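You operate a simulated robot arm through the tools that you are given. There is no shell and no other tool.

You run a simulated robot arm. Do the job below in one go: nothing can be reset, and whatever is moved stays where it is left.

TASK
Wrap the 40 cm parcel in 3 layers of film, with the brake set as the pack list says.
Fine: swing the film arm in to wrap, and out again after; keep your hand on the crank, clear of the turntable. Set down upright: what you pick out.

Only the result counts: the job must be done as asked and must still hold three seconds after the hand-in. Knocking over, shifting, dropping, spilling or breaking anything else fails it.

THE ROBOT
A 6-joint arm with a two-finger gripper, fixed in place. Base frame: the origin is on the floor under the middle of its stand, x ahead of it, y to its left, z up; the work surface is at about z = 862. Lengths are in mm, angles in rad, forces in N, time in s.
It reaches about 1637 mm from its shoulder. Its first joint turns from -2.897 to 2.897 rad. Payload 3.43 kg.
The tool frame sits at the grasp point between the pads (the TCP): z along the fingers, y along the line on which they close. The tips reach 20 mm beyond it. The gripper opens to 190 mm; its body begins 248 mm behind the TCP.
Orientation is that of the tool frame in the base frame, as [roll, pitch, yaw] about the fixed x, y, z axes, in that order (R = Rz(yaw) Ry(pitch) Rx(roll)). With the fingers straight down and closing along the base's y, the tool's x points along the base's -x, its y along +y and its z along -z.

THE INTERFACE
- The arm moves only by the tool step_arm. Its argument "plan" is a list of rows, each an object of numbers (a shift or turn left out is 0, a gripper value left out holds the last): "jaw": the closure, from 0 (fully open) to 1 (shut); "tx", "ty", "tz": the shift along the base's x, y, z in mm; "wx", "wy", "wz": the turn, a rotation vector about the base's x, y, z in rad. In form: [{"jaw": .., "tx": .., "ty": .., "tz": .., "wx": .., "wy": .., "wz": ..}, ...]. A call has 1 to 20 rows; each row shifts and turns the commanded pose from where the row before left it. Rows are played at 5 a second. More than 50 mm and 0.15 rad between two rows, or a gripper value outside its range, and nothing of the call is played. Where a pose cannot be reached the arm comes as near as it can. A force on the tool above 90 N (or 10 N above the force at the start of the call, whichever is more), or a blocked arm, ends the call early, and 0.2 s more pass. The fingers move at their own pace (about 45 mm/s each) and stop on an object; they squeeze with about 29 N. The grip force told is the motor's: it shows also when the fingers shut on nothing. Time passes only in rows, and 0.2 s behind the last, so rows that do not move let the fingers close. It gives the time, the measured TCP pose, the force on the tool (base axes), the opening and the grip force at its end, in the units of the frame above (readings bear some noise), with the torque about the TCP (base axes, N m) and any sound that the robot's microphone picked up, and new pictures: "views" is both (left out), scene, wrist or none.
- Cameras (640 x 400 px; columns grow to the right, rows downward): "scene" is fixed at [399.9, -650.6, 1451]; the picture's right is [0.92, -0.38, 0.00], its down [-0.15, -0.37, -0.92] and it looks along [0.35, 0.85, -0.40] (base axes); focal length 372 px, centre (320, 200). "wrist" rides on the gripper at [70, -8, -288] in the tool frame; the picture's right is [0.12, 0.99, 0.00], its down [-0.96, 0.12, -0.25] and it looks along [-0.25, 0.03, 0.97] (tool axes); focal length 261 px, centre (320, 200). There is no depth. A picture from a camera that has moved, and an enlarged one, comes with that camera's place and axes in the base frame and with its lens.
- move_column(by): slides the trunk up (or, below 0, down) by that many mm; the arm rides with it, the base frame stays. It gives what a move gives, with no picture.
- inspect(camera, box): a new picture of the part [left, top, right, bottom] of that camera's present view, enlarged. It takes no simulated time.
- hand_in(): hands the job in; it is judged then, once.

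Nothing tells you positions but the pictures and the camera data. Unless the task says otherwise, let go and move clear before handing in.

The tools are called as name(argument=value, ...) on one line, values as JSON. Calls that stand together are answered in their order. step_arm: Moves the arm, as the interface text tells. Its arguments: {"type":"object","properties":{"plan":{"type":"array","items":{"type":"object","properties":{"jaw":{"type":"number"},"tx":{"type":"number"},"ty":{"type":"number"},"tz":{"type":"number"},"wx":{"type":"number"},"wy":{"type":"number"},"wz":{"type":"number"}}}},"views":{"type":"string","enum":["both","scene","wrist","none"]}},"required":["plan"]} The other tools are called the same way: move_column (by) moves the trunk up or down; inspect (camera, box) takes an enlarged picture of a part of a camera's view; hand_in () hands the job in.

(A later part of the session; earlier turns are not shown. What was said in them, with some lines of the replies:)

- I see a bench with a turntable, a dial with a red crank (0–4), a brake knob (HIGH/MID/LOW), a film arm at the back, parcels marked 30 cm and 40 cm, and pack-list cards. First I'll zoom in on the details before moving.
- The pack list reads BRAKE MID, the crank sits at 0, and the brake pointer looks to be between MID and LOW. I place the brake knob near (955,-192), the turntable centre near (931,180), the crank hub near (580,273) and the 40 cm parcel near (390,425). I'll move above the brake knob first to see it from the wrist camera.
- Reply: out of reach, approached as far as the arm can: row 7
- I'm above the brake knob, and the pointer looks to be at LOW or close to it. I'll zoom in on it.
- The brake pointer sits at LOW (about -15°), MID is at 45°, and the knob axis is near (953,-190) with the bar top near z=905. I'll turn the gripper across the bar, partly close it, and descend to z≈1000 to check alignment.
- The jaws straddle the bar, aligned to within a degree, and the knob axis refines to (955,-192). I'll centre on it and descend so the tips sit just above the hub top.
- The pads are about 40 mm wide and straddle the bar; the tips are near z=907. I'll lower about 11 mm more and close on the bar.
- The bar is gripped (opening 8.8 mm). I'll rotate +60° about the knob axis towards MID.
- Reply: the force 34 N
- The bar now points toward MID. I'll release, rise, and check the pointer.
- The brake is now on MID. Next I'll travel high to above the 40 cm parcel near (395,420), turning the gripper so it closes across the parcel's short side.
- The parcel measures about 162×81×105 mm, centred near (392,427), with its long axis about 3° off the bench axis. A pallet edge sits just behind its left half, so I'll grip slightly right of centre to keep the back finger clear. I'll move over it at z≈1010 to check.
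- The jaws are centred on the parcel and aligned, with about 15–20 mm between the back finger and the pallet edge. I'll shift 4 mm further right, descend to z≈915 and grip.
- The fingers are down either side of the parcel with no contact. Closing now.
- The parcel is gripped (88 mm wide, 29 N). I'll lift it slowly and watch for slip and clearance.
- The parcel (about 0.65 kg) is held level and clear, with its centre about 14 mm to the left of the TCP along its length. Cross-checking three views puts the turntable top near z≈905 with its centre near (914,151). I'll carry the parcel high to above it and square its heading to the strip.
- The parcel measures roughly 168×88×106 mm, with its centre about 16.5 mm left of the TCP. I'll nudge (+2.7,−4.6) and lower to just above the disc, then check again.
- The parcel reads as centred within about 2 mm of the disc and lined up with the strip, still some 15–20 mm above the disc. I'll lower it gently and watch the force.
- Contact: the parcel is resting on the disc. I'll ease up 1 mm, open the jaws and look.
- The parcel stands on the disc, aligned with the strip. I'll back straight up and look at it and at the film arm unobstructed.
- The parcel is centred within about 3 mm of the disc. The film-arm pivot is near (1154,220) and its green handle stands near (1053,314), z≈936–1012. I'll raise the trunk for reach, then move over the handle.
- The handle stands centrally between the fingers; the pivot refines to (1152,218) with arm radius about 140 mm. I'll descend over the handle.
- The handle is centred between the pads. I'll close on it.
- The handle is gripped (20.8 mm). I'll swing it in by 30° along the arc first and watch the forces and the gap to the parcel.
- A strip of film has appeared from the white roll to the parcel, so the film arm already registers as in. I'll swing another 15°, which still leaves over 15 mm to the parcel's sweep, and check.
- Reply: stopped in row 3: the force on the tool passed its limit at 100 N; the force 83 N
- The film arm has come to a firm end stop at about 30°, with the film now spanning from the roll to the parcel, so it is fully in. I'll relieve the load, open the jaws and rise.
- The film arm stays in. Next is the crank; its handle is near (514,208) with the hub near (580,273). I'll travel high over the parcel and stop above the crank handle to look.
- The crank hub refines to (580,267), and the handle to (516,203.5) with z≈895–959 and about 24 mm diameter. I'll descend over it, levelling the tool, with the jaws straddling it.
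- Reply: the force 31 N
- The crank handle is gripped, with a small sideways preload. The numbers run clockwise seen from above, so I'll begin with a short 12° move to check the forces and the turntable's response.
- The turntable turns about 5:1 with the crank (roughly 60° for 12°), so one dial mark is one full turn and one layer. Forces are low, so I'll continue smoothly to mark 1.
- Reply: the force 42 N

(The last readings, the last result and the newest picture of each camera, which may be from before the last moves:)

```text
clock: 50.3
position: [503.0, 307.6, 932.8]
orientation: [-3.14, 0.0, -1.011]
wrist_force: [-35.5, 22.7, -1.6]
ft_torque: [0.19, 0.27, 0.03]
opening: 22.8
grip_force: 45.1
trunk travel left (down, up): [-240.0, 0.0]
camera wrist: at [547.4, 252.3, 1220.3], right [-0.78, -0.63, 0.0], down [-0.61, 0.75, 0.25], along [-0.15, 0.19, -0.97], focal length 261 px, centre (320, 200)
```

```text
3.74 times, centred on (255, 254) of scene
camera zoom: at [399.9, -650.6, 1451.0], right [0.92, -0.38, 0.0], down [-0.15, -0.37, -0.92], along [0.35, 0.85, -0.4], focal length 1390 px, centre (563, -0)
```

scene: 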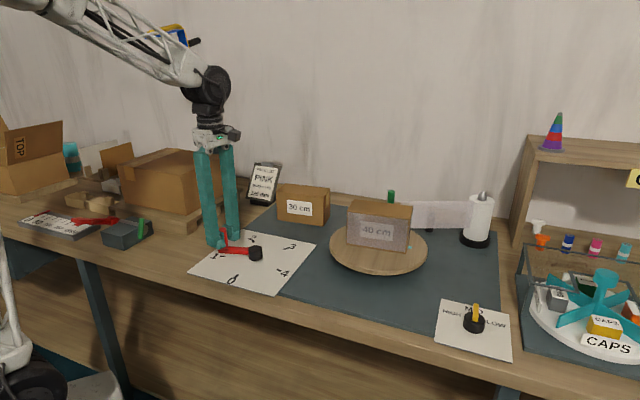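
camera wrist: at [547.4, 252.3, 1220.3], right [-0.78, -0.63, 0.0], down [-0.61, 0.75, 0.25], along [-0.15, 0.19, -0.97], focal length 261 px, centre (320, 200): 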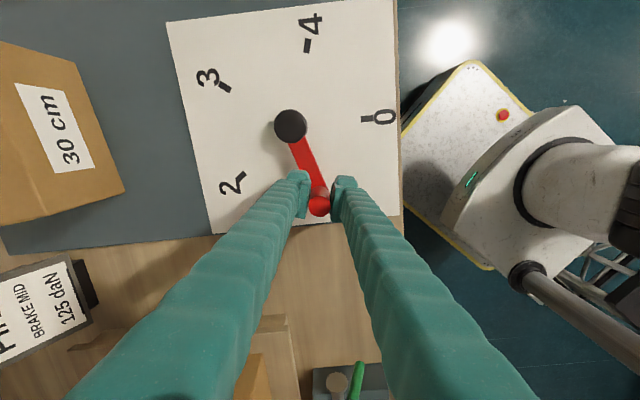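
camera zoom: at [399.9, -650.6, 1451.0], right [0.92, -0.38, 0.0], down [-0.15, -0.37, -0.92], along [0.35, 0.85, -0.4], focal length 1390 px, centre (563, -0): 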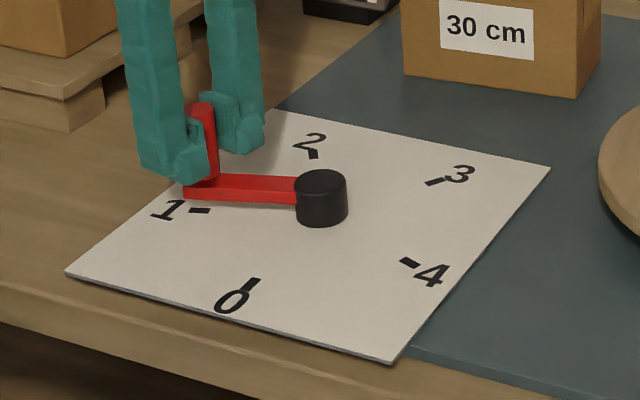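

One layer is on and the crank is at mark 1. There is about 40 N of radial pull outward, so I'll shift the path a little outward and continue.

step_arm(plan=[{"tx": -0.8, "ty": 0.7}, {"tx": 1.5, "ty": 4.4, "wz": -0.0418}, {"tx": 2.3, "ty": 3.95, "wz": -0.0418}, {"tx": 2.7, "ty": 3.75, "wz": -0.0418}, {"tx": 2.7, "ty": 3.75, "wz": -0.0418}, {"tx": 3.1, "ty": 3.4, "wz": -0.0418}, {"tx": 3.1, "ty": 3.4, "wz": -0.0418}], views="scene")

```text
clock: 51.9
position: [518.1, 329.0, 931.2]
orientation: [-3.14, 0.0, -1.261]
wrist_force: [14.4, -14.7, -8.5]
ft_torque: [-0.51, -0.24, 0.01]
opening: 22.6
grip_force: 44.6
trunk travel left (down, up): [-240.0, 0.0]
```

scene: 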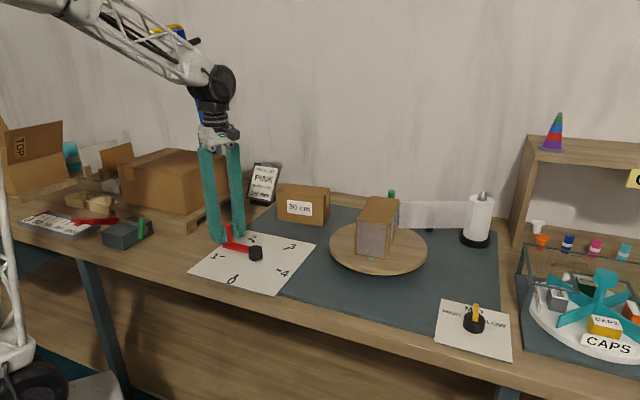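

step_arm(plan=[{"tx": 3.7, "ty": 2.8, "wz": -0.0418}, {"tx": 3.5, "ty": 3.0, "wz": -0.0418}, {"tx": 3.75, "ty": 2.7, "wz": -0.0418}, {"tx": 3.75, "ty": 2.7, "wz": -0.0418}, {"tx": 3.95, "ty": 2.3, "wz": -0.0418}, {"tx": 3.95, "ty": 2.3, "wz": -0.0418}, {"tx": 4.25, "ty": 1.9, "wz": -0.0418}, {"tx": 4.25, "ty": 1.9, "wz": -0.0418}, {"tx": 4.35, "ty": 1.4, "wz": -0.0418}, {"tx": 4.35, "ty": 1.4, "wz": -0.0418}, {"tx": 4.5, "ty": 0.95, "wz": -0.0418}, {"tx": 4.5, "ty": 0.95, "wz": -0.0418}], views="both")

inspect(camera="scene", box=[330, 180, 510, 280])

```text
clock: 54.5
position: [566.3, 354.5, 932.2]
orientation: [-3.141, 0.003, -1.762]
wrist_force: [-2.8, 17.5, -5.6]
ft_torque: [0.18, 0.07, 0.01]
opening: 22.8
grip_force: 45.1
trunk travel left (down, up): [-240.0, 0.0]
camera wrist: at [561.7, 283.6, 1220.2], right [-1.0, 0.07, 0.0], down [0.07, 0.97, 0.25], along [0.02, 0.25, -0.97], focal length 261 px, centre (320, 200)
```

scene: 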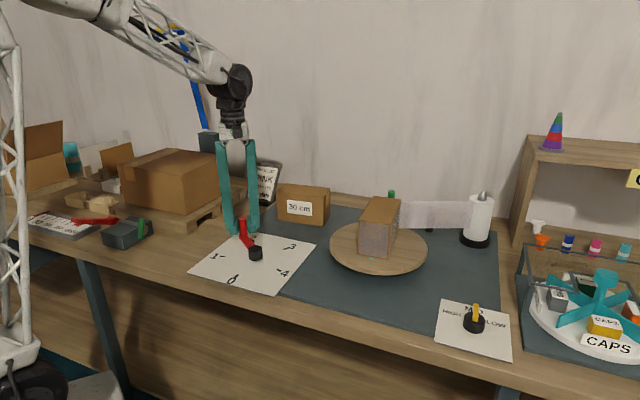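
wrist: 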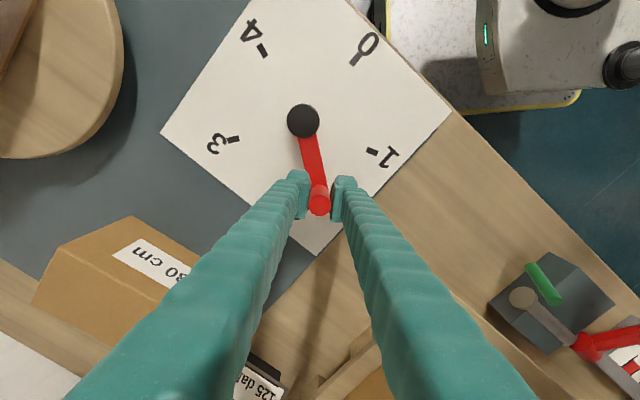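

```text
3.56 times, centred on (420, 230) of scene
camera zoom: at [399.9, -650.6, 1451.0], right [0.92, -0.38, 0.0], down [-0.15, -0.37, -0.92], along [0.35, 0.85, -0.4], focal length 1322 px, centre (-36, 93)
```

zoom: 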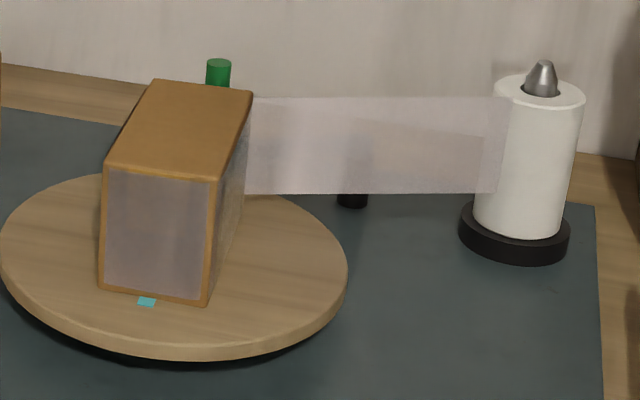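

Two-thirds through the second layer, and the parcel is stable. Continuing along the arc.

step_arm(plan=[{"tx": 4.6, "ty": 0.8, "wz": -0.0418}, {"tx": 4.6, "ty": 0.6, "wz": -0.0418}, {"tx": 4.6, "ty": 0, "wz": -0.0418}, {"tx": 4.6, "ty": 0, "wz": -0.0418}, {"tx": 4.6, "ty": -0.5, "wz": -0.0418}, {"tx": 4.6, "ty": -0.5, "wz": -0.0418}, {"tx": 4.5, "ty": -0.95, "wz": -0.0418}, {"tx": 4.5, "ty": -0.95, "wz": -0.0418}, {"tx": 4.35, "ty": -1.4, "wz": -0.0418}, {"tx": 4.35, "ty": -1.4, "wz": -0.0418}, {"tx": 4.25, "ty": -1.9, "wz": -0.0418}, {"tx": 4.25, "ty": -1.9, "wz": -0.0418}, {"tx": 3.95, "ty": -2.3, "wz": -0.0418}, {"tx": 3.95, "ty": -2.3, "wz": -0.0418}], views="both")

inspect(camera="scene", box=[185, 180, 455, 307])

```text
clock: 57.5
position: [626.6, 339.9, 932.5]
orientation: [-3.14, 0.001, -2.347]
wrist_force: [1.5, 3.4, 4.0]
ft_torque: [0.1, 0.0, -0.14]
opening: 22.8
grip_force: 45.2
trunk travel left (down, up): [-240.0, 0.0]
camera wrist: at [585.1, 284.0, 1219.9], right [-0.79, 0.61, 0.0], down [0.59, 0.77, 0.25], along [0.15, 0.2, -0.97], focal length 261 px, centre (320, 200)
```

scene: 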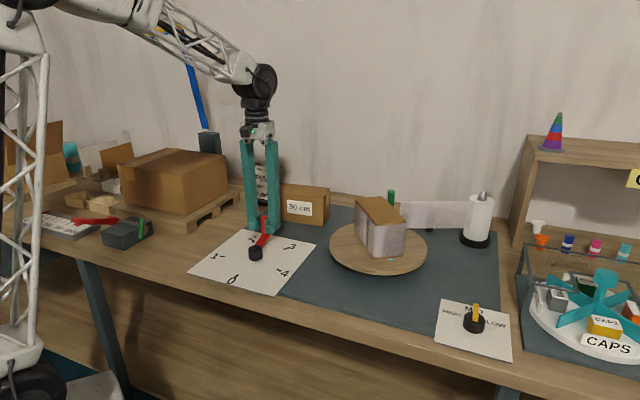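
wrist: 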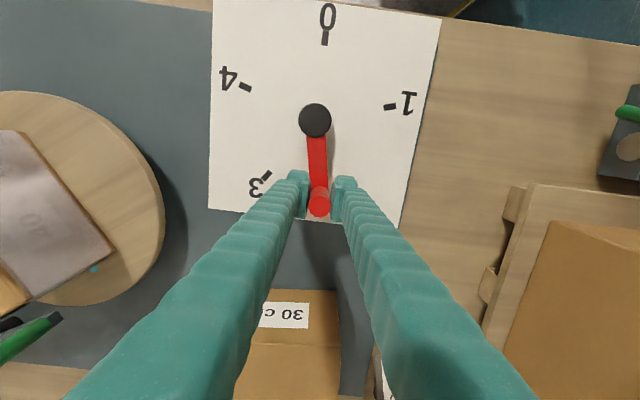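

```text
2.37 times, centred on (320, 244) of scene
camera zoom: at [399.9, -650.6, 1451.0], right [0.92, -0.38, 0.0], down [-0.15, -0.37, -0.92], along [0.35, 0.85, -0.4], focal length 882 px, centre (320, 97)
```

zoom: 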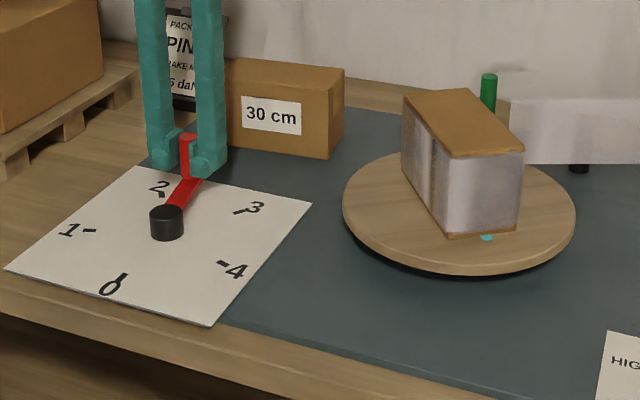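

The second layer is done and the crank is at about 57°, with mark 3 at 9°. I'll continue to just before mark 3.

step_arm(plan=[{"tx": 3.75, "ty": -2.7, "wz": -0.0418}, {"tx": 3.75, "ty": -2.7, "wz": -0.0418}, {"tx": 3.4, "ty": -3.1, "wz": -0.0418}, {"tx": 3.4, "ty": -3.1, "wz": -0.0418}, {"tx": 3.1, "ty": -3.4, "wz": -0.0418}, {"tx": 3.1, "ty": -3.4, "wz": -0.0418}, {"tx": 2.7, "ty": -3.75, "wz": -0.0418}, {"tx": 2.7, "ty": -3.75, "wz": -0.0418}, {"tx": 2.3, "ty": -3.95, "wz": -0.0418}, {"tx": 2.3, "ty": -3.95, "wz": -0.0418}, {"tx": 1.9, "ty": -4.25, "wz": -0.0418}, {"tx": 1.9, "ty": -4.25, "wz": -0.0418}, {"tx": 1.4, "ty": -4.35, "wz": -0.0418}, {"tx": 1.4, "ty": -4.35, "wz": -0.0418}], views="both")

inspect(camera="scene", box=[185, 180, 455, 307])

inspect(camera="wrist", box=[200, 60, 440, 260])

```text
clock: 60.5
position: [663.6, 287.8, 932.3]
orientation: [-3.14, 0.0, -2.931]
wrist_force: [-9.6, -3.0, -8.0]
ft_torque: [0.05, 0.15, -0.07]
opening: 22.6
grip_force: 45.0
trunk travel left (down, up): [-240.0, 0.0]
camera wrist: at [598.6, 265.9, 1220.0], right [-0.32, 0.95, 0.0], down [0.92, 0.31, 0.25], along [0.23, 0.08, -0.97], focal length 261 px, centre (320, 200)
```

scene: 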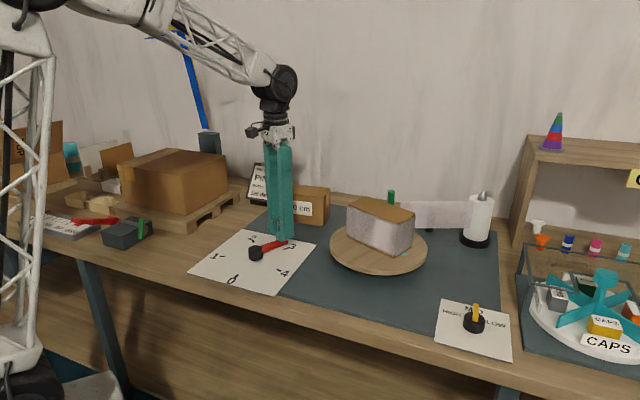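
wrist: 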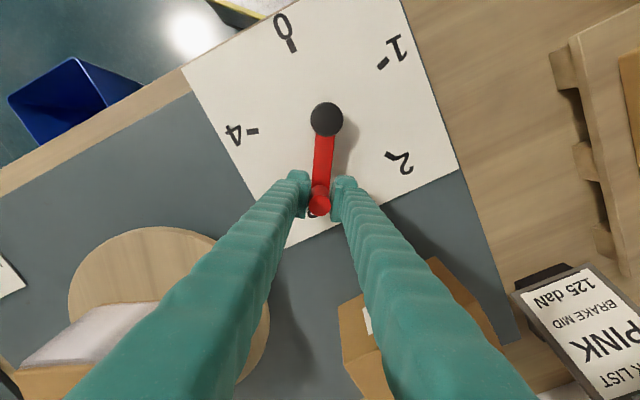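

```text
2.37 times, centred on (320, 244) of scene
camera zoom: at [399.9, -650.6, 1451.0], right [0.92, -0.38, 0.0], down [-0.15, -0.37, -0.92], along [0.35, 0.85, -0.4], focal length 882 px, centre (320, 97)
```

zoom: 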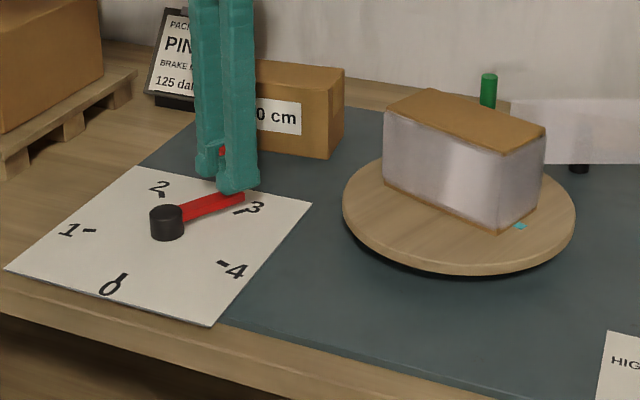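

```text
2.00 times, centred on (320, 160) of wrist
camera zoom: at [598.6, 265.9, 1220.0], right [-0.32, 0.95, 0.0], down [0.92, 0.31, 0.25], along [0.23, 0.08, -0.97], focal length 521 px, centre (320, 280)
```

zoom: 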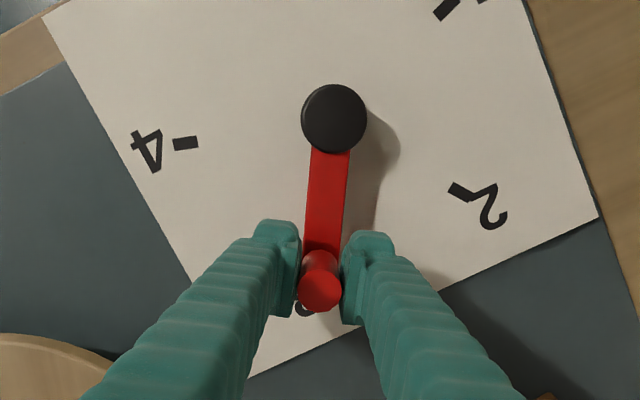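

The strip on the turntable sits about 21° short of its starting alignment, so the crank needs about 4.2° more to hit mark 3. I'll do that finely.

step_arm(plan=[{"tx": 0.5, "ty": -2.1, "wz": -0.024}, {"tx": 0.4, "ty": -2.1, "wz": -0.024}, {"tx": 0.3, "ty": -2.1, "wz": -0.024}, {}], views="both")

inspect(camera="scene", box=[185, 180, 455, 307])

inspect(camera="scene", box=[320, 180, 440, 280])

inspect(camera="wrist", box=[200, 60, 440, 260])

```text
clock: 61.5
position: [666.8, 283.2, 931.7]
orientation: [-3.141, -0.001, -3.005]
wrist_force: [-2.1, 2.4, -14.7]
ft_torque: [0.04, -0.08, -0.13]
opening: 22.6
grip_force: 45.1
trunk travel left (down, up): [-240.0, 0.0]
camera wrist: at [598.1, 265.2, 1220.0], right [-0.26, 0.97, 0.0], down [0.94, 0.25, 0.25], along [0.24, 0.06, -0.97], focal length 261 px, centre (320, 200)
```

scene: 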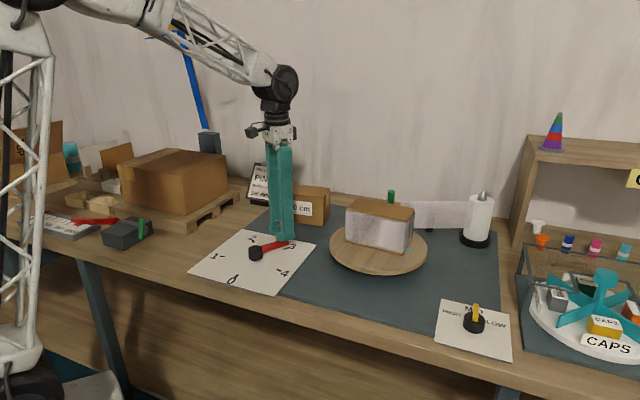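
wrist: 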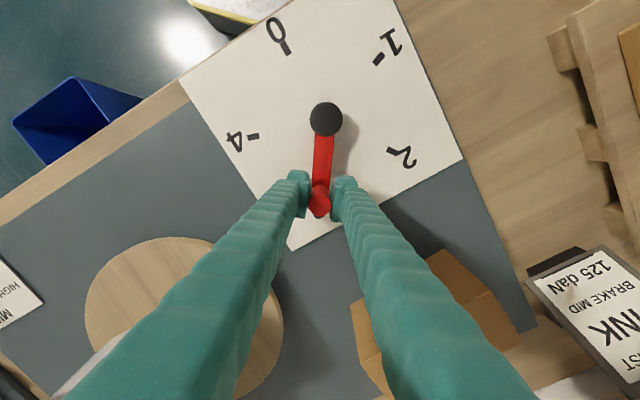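

```text
2.37 times, centred on (320, 244) of scene
camera zoom: at [399.9, -650.6, 1451.0], right [0.92, -0.38, 0.0], down [-0.15, -0.37, -0.92], along [0.35, 0.85, -0.4], focal length 882 px, centre (320, 97)
```

zoom: 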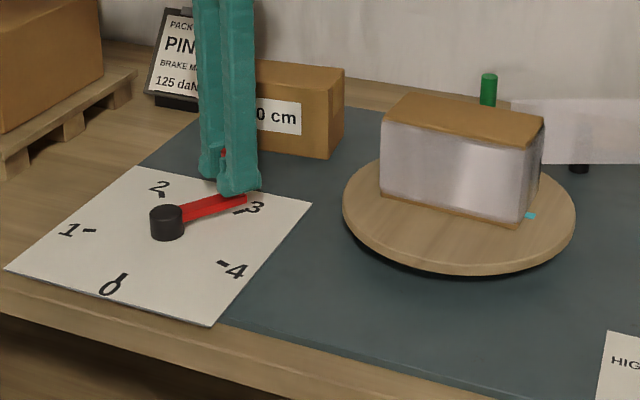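

```text
4.00 times, centred on (380, 230) of scene
camera zoom: at [399.9, -650.6, 1451.0], right [0.92, -0.38, 0.0], down [-0.15, -0.37, -0.92], along [0.35, 0.85, -0.4], focal length 1488 px, centre (80, 80)
```

zoom: 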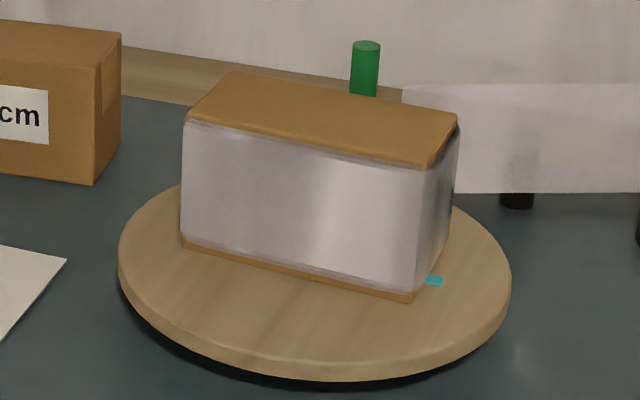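

```text
2.00 times, centred on (320, 160) of wrist
camera zoom: at [598.1, 265.2, 1220.0], right [-0.26, 0.97, 0.0], down [0.94, 0.25, 0.25], along [0.24, 0.06, -0.97], focal length 521 px, centre (320, 280)
```

zoom: 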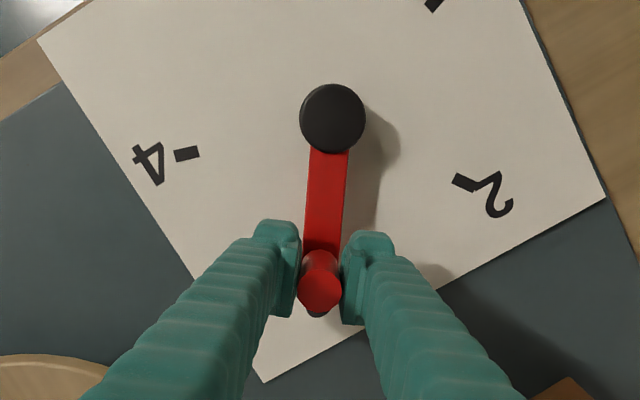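

The strip is within about 4–5° of its original alignment (about 1° of crank left). One more small nudge.

step_arm(plan=[{"tx": 0.15, "ty": -0.9, "wz": -0.008}, {"tx": 0.1, "ty": -0.8, "wz": -0.008}, {}], views="none")

inspect(camera="scene", box=[330, 180, 510, 280])

inspect(camera="scene", box=[220, 220, 320, 290])

```text
clock: 62.3
position: [666.5, 283.2, 932.6]
orientation: [-3.14, 0.001, -3.02]
wrist_force: [-4.0, -0.4, -12.6]
ft_torque: [-0.03, 0.14, -0.01]
opening: 22.7
grip_force: 45.2
trunk travel left (down, up): [-240.0, 0.0]
```

```text
3.56 times, centred on (420, 230) of scene
camera zoom: at [399.9, -650.6, 1451.0], right [0.92, -0.38, 0.0], down [-0.15, -0.37, -0.92], along [0.35, 0.85, -0.4], focal length 1322 px, centre (-36, 93)
```

zoom: 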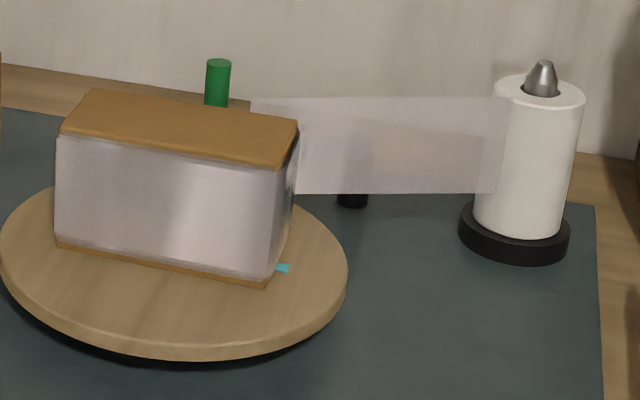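

```text
5.71 times, centred on (270, 255) of scene
camera zoom: at [399.9, -650.6, 1451.0], right [0.92, -0.38, 0.0], down [-0.15, -0.37, -0.92], along [0.35, 0.85, -0.4], focal length 2125 px, centre (606, -114)
```

zoom: 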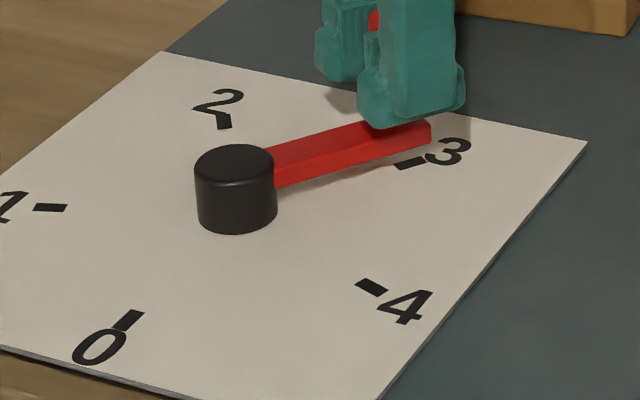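

The strip and the parcel corners are back exactly at their starting pixels, so that is three full turns and the crank is on mark 3. I'll release the handle gently and rise.

step_arm(plan=[{"jaw": 0.84}, {"jaw": 0.75}, {"jaw": 0.65}, {}, {"tz": 20}, {"tz": 40}, {"tz": 45}, {"tz": 45}, {}], views="both")

inspect(camera="scene", box=[185, 180, 455, 307])

inspect(camera="scene", box=[330, 180, 510, 280])

```text
clock: 64.3
position: [666.6, 280.7, 1082.8]
orientation: [3.141, -0.001, -3.021]
wrist_force: [1.1, -1.0, -0.2]
ft_torque: [0.0, -0.05, 0.04]
opening: 66.4
grip_force: 0.1
trunk travel left (down, up): [-240.0, 0.0]
camera wrist: at [598.0, 263.4, 1371.6], right [-0.24, 0.97, 0.0], down [0.94, 0.23, 0.25], along [0.24, 0.06, -0.97], focal length 261 px, centre (320, 200)
```

scene: 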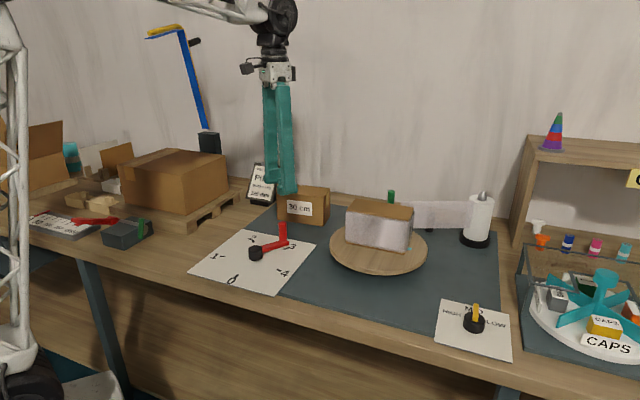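
wrist: 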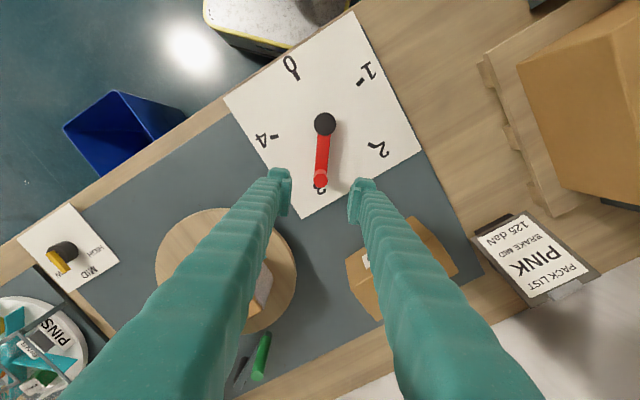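

```text
2.37 times, centred on (320, 244) of scene
camera zoom: at [399.9, -650.6, 1451.0], right [0.92, -0.38, 0.0], down [-0.15, -0.37, -0.92], along [0.35, 0.85, -0.4], focal length 882 px, centre (320, 97)
```

zoom: 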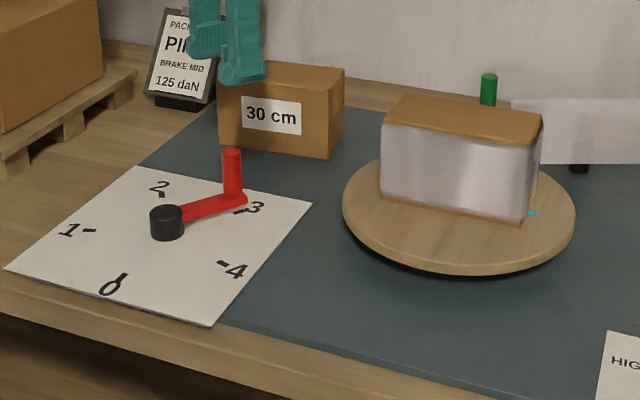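

```text
3.56 times, centred on (420, 230) of scene
camera zoom: at [399.9, -650.6, 1451.0], right [0.92, -0.38, 0.0], down [-0.15, -0.37, -0.92], along [0.35, 0.85, -0.4], focal length 1322 px, centre (-36, 93)
```

zoom: 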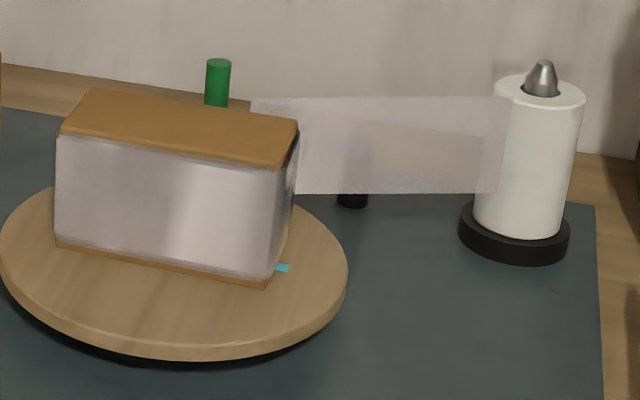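

The crank stays on mark 3 and the wrap is intact. Now I'll go back over the parcel, high, to the film-arm handle near (1018,254) to swing it out.

step_arm(plan=[{"tx": 25, "ty": -2, "wz": -0.03, "tz": 10}, {"tx": 44, "ty": -3, "wz": -0.045}, {"tx": 44, "ty": -3, "wz": -0.045}, {"tx": 44, "ty": -3, "wz": -0.045}, {"tx": 44, "ty": -3, "wz": -0.045}, {"tx": 44, "ty": -3, "wz": -0.045}, {"tx": 44, "ty": -3, "wz": -0.045}, {"tx": 44, "ty": -3, "wz": -0.045, "tz": -15}, {"tx": 18, "ty": -3, "wz": -0.038, "tz": -15}, {}], views="both")

inspect(camera="wrist", box=[200, 100, 440, 300])

```text
clock: 66.5
position: [1016.5, 254.4, 1060.7]
orientation: [3.14, 0.001, 2.881]
wrist_force: [-0.2, 0.4, -0.5]
ft_torque: [-0.02, 0.04, 0.01]
opening: 66.5
grip_force: 0.0
trunk travel left (down, up): [-240.0, 0.0]
camera wrist: at [947.5, 264.6, 1349.8], right [0.14, 0.99, 0.0], down [0.96, -0.14, 0.25], along [0.25, -0.03, -0.97], focal length 261 px, centre (320, 200)
```

scene: 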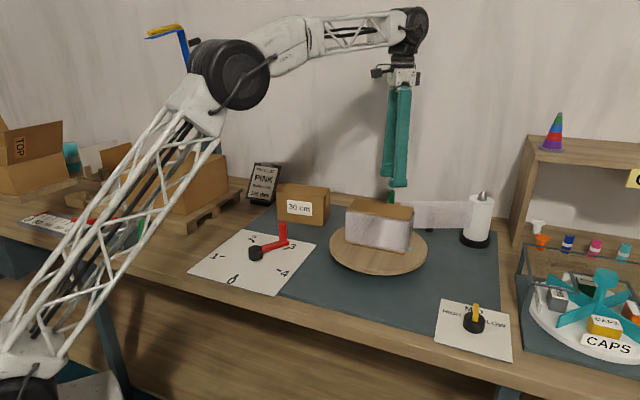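
wrist: 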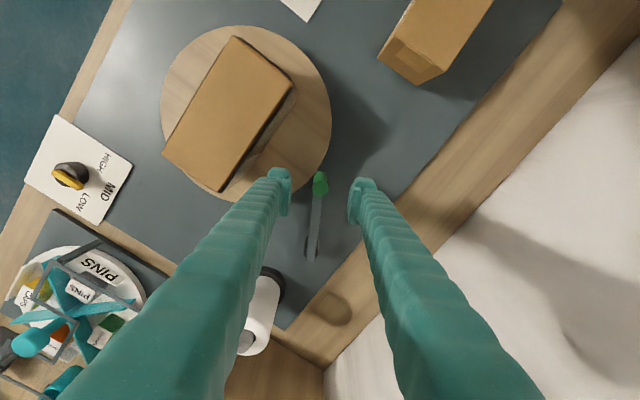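

```text
2.00 times, centred on (320, 200) of wrist
camera zoom: at [947.5, 264.6, 1349.8], right [0.14, 0.99, 0.0], down [0.96, -0.14, 0.25], along [0.25, -0.03, -0.97], focal length 521 px, centre (320, 200)
```

zoom: 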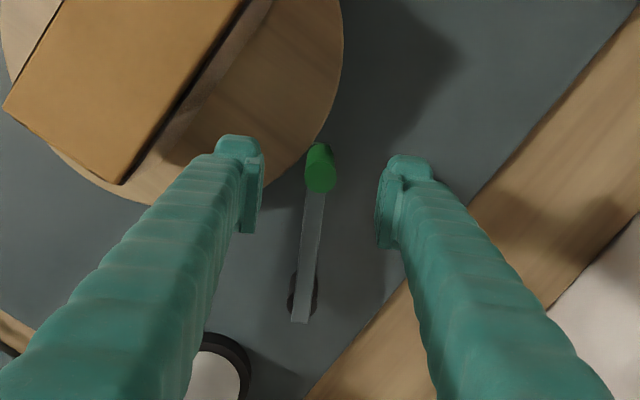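

The handle is between the fingers. I'll descend and grip it.

step_arm(plan=[{"tx": 2, "ty": 1, "tz": -25}, {"tz": -25}, {"tz": -24}, {}, {"jaw": 0.75}, {"jaw": 0.85}, {"jaw": 1.0}, {}, {}, {}], views="both")

```text
clock: 68.7
position: [1019.3, 256.0, 986.5]
orientation: [3.14, -0.001, 2.883]
wrist_force: [-0.1, 0.1, -1.2]
ft_torque: [0.0, 0.0, -0.04]
opening: 20.4
grip_force: 45.2
trunk travel left (down, up): [-240.0, 0.0]
camera wrist: at [950.0, 265.7, 1275.6], right [0.14, 0.99, 0.0], down [0.96, -0.14, 0.25], along [0.25, -0.03, -0.97], focal length 261 px, centre (320, 200)
```

scene: 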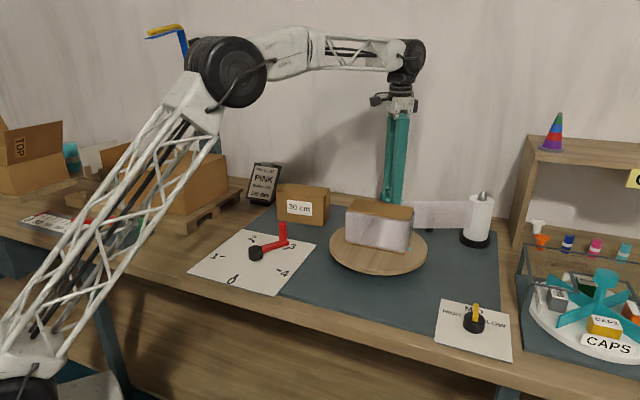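
wrist: 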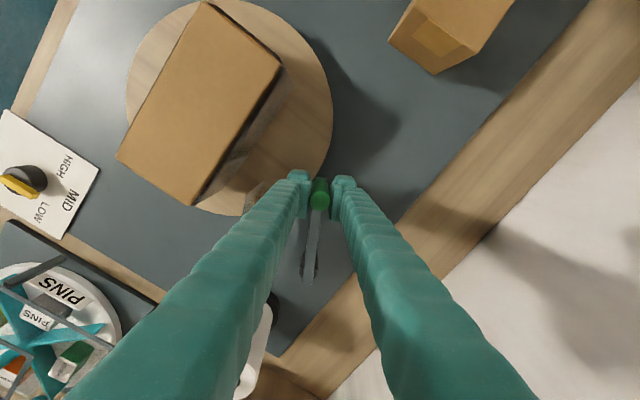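

The handle is gripped. Swinging it back out along the arc.

step_arm(plan=[{"tx": 2.7, "ty": 8.7, "wz": -0.0654}, {"tx": 3.2, "ty": 8.6, "wz": -0.0654}, {"tx": 3.7, "ty": 8.35, "wz": -0.0654}, {"tx": 4.3, "ty": 8.1, "wz": -0.0654}, {"tx": 4.9, "ty": 7.75, "wz": -0.0654}, {"tx": 5.3, "ty": 7.5, "wz": -0.0654}, {"tx": 5.6, "ty": 6.8, "wz": -0.0654}, {"tx": 5.0, "ty": 5.0, "wz": -0.05}, {}], views="both")

inspect(camera="scene", box=[320, 160, 520, 290])

```text
clock: 70.7
position: [1054.3, 316.5, 987.1]
orientation: [3.14, 0.0, 2.372]
wrist_force: [16.7, -16.4, 0.9]
ft_torque: [-0.19, -0.12, -0.02]
opening: 20.5
grip_force: 45.0
trunk travel left (down, up): [-240.0, 0.0]
camera wrist: at [997.8, 358.8, 1275.5], right [0.61, 0.8, 0.0], down [0.77, -0.59, 0.25], along [0.2, -0.15, -0.97], focal length 261 px, centre (320, 200)
```

scene: 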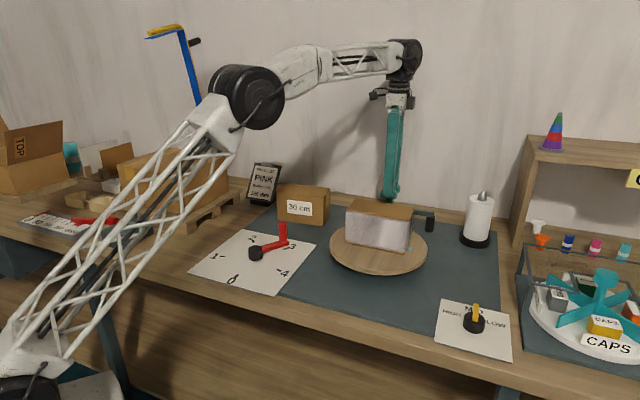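
wrist: 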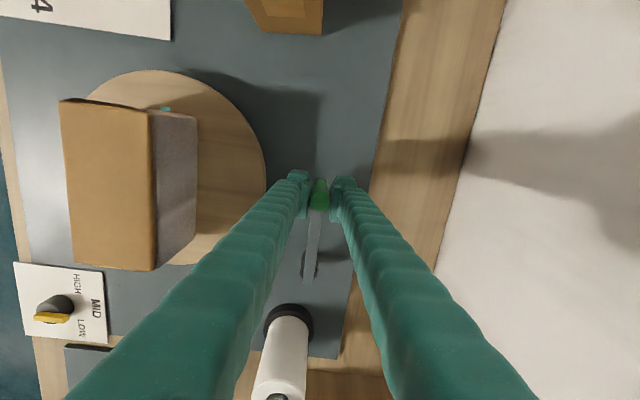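

```text
3.08 times, centred on (420, 225) of scene
camera zoom: at [399.9, -650.6, 1451.0], right [0.92, -0.38, 0.0], down [-0.15, -0.37, -0.92], along [0.35, 0.85, -0.4], focal length 1144 px, centre (12, 123)
```

zoom: 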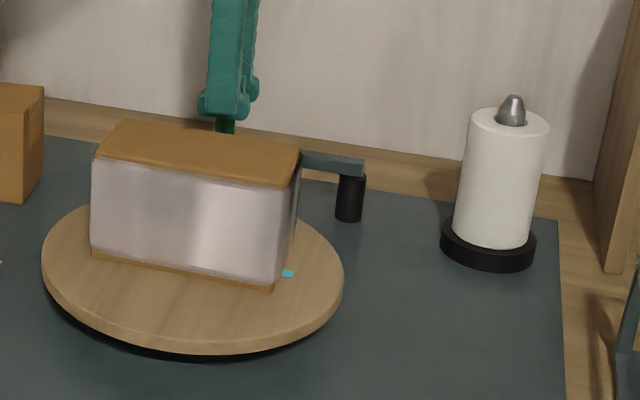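

The film has parted and the film arm is back at its original out position. I'll release the handle and move up and clear.

step_arm(plan=[{"jaw": 0.85}, {"jaw": 0.75}, {"jaw": 0.6}, {}, {"tz": 25}, {"tz": 30}, {"tz": 20}, {"tx": -15, "ty": -15, "tz": 15}, {"tx": -30, "ty": -20, "tz": 10}, {"tx": -40, "ty": -20, "tz": 10}, {"tx": -40, "ty": -20, "tz": 10}, {"tx": -40, "ty": -20}, {"tx": -40, "ty": -20}, {"tx": -40, "ty": -15}, {"tx": -40, "ty": -15}, {"tx": -40, "ty": -15}, {"tx": -40, "ty": -15}, {"tx": -30, "ty": -15}, {}], views="both")

inspect(camera="scene", box=[320, 160, 520, 290])

inspect(camera="scene", box=[185, 180, 325, 307])

inspect(camera="scene", box=[420, 280, 540, 355])

```text
clock: 74.7
position: [657.0, 126.4, 1110.7]
orientation: [3.14, -0.001, 2.374]
wrist_force: [-0.7, -0.2, 0.5]
ft_torque: [-0.03, -0.04, 0.01]
opening: 75.8
grip_force: 0.1
trunk travel left (down, up): [-240.0, 0.0]
camera wrist: at [601.6, 168.9, 1398.1], right [0.6, 0.8, 0.0], down [0.77, -0.59, 0.25], along [0.2, -0.15, -0.97], focal length 261 px, centre (320, 200)
```

scene: 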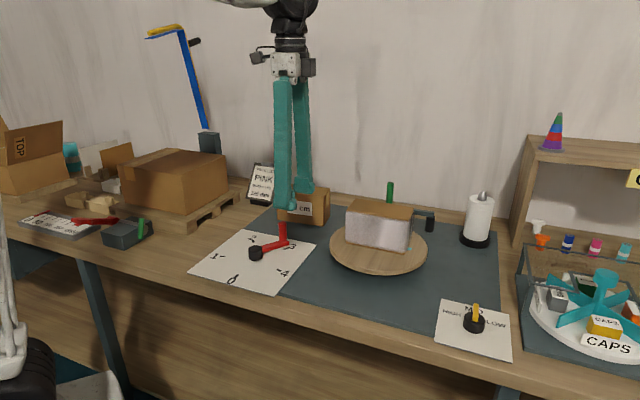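
wrist: 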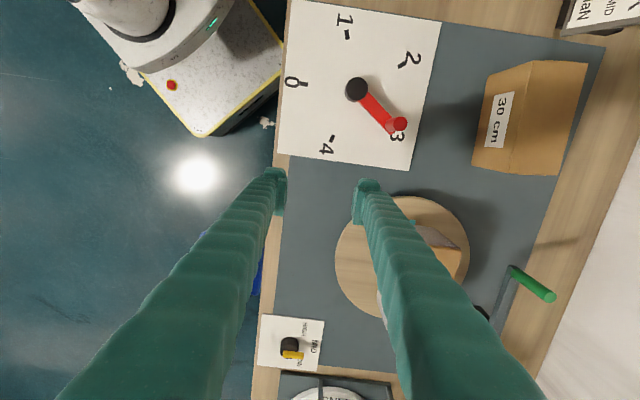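

```text
3.08 times, centred on (420, 225) of scene
camera zoom: at [399.9, -650.6, 1451.0], right [0.92, -0.38, 0.0], down [-0.15, -0.37, -0.92], along [0.35, 0.85, -0.4], focal length 1144 px, centre (12, 123)
```

zoom: 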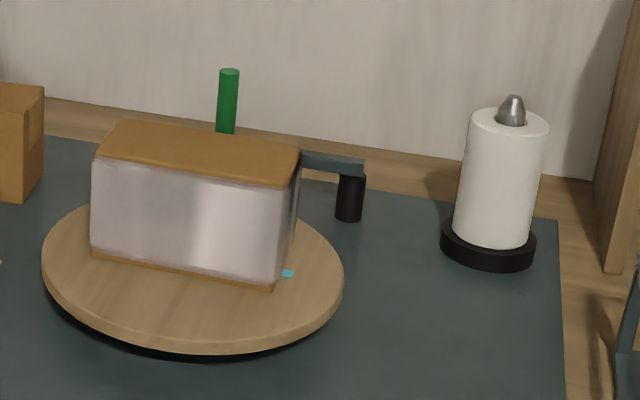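

```text
3.15 times, centred on (255, 244) of scene
camera zoom: at [399.9, -650.6, 1451.0], right [0.92, -0.38, 0.0], down [-0.15, -0.37, -0.92], along [0.35, 0.85, -0.4], focal length 1171 px, centre (525, 63)
```

zoom: 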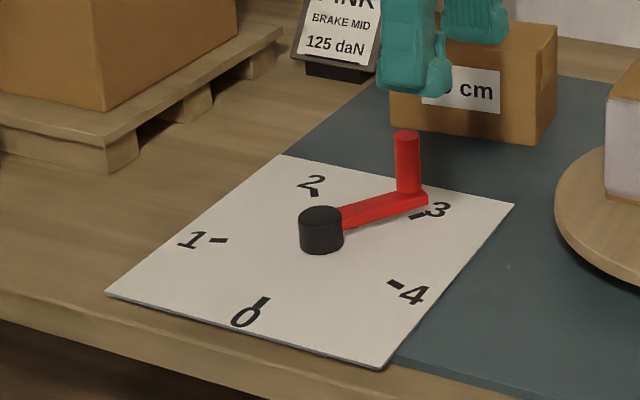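

```text
5.33 times, centred on (480, 318) of scene
camera zoom: at [399.9, -650.6, 1451.0], right [0.92, -0.38, 0.0], down [-0.15, -0.37, -0.92], along [0.35, 0.85, -0.4], focal length 1983 px, centre (-533, -427)
```

zoom: 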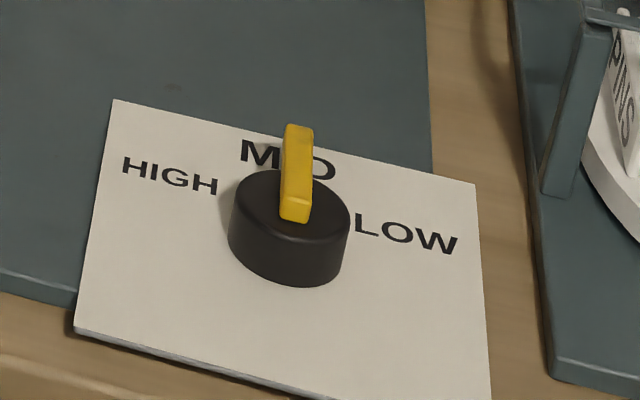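

Everything checks out. The brake is on MID, the crank is at 3, the 40 cm parcel stands wrapped on the turntable, the film arm is back out, and the gripper is open and clear. I'm handing in.

hand_in()

```text
The job is handed in.
```

The 40 cm parcel is wrapped in three layers of film and stands upright on the turntable, and I have handed the job in. I have no verdict on it yet.

- **Brake:** it was on LOW; I turned it to MID, as the pack list says.
- **Parcel:** I moved the 40 cm parcel from the bench to the turntable and set it down centred and lined up with the strip.
- **Film arm:** I swung it in to its stop before wrapping. Afterwards I swung it back out to where it started, and the film strand was gone.
- **Crank:** I turned it from 0 to mark 3 with my hand on the crank only. Each mark is one full turn of the table, and the table ended back at its starting alignment.

Nothing else appeared to move or tip in the final pictures. The gripper is open and clear of the bench.
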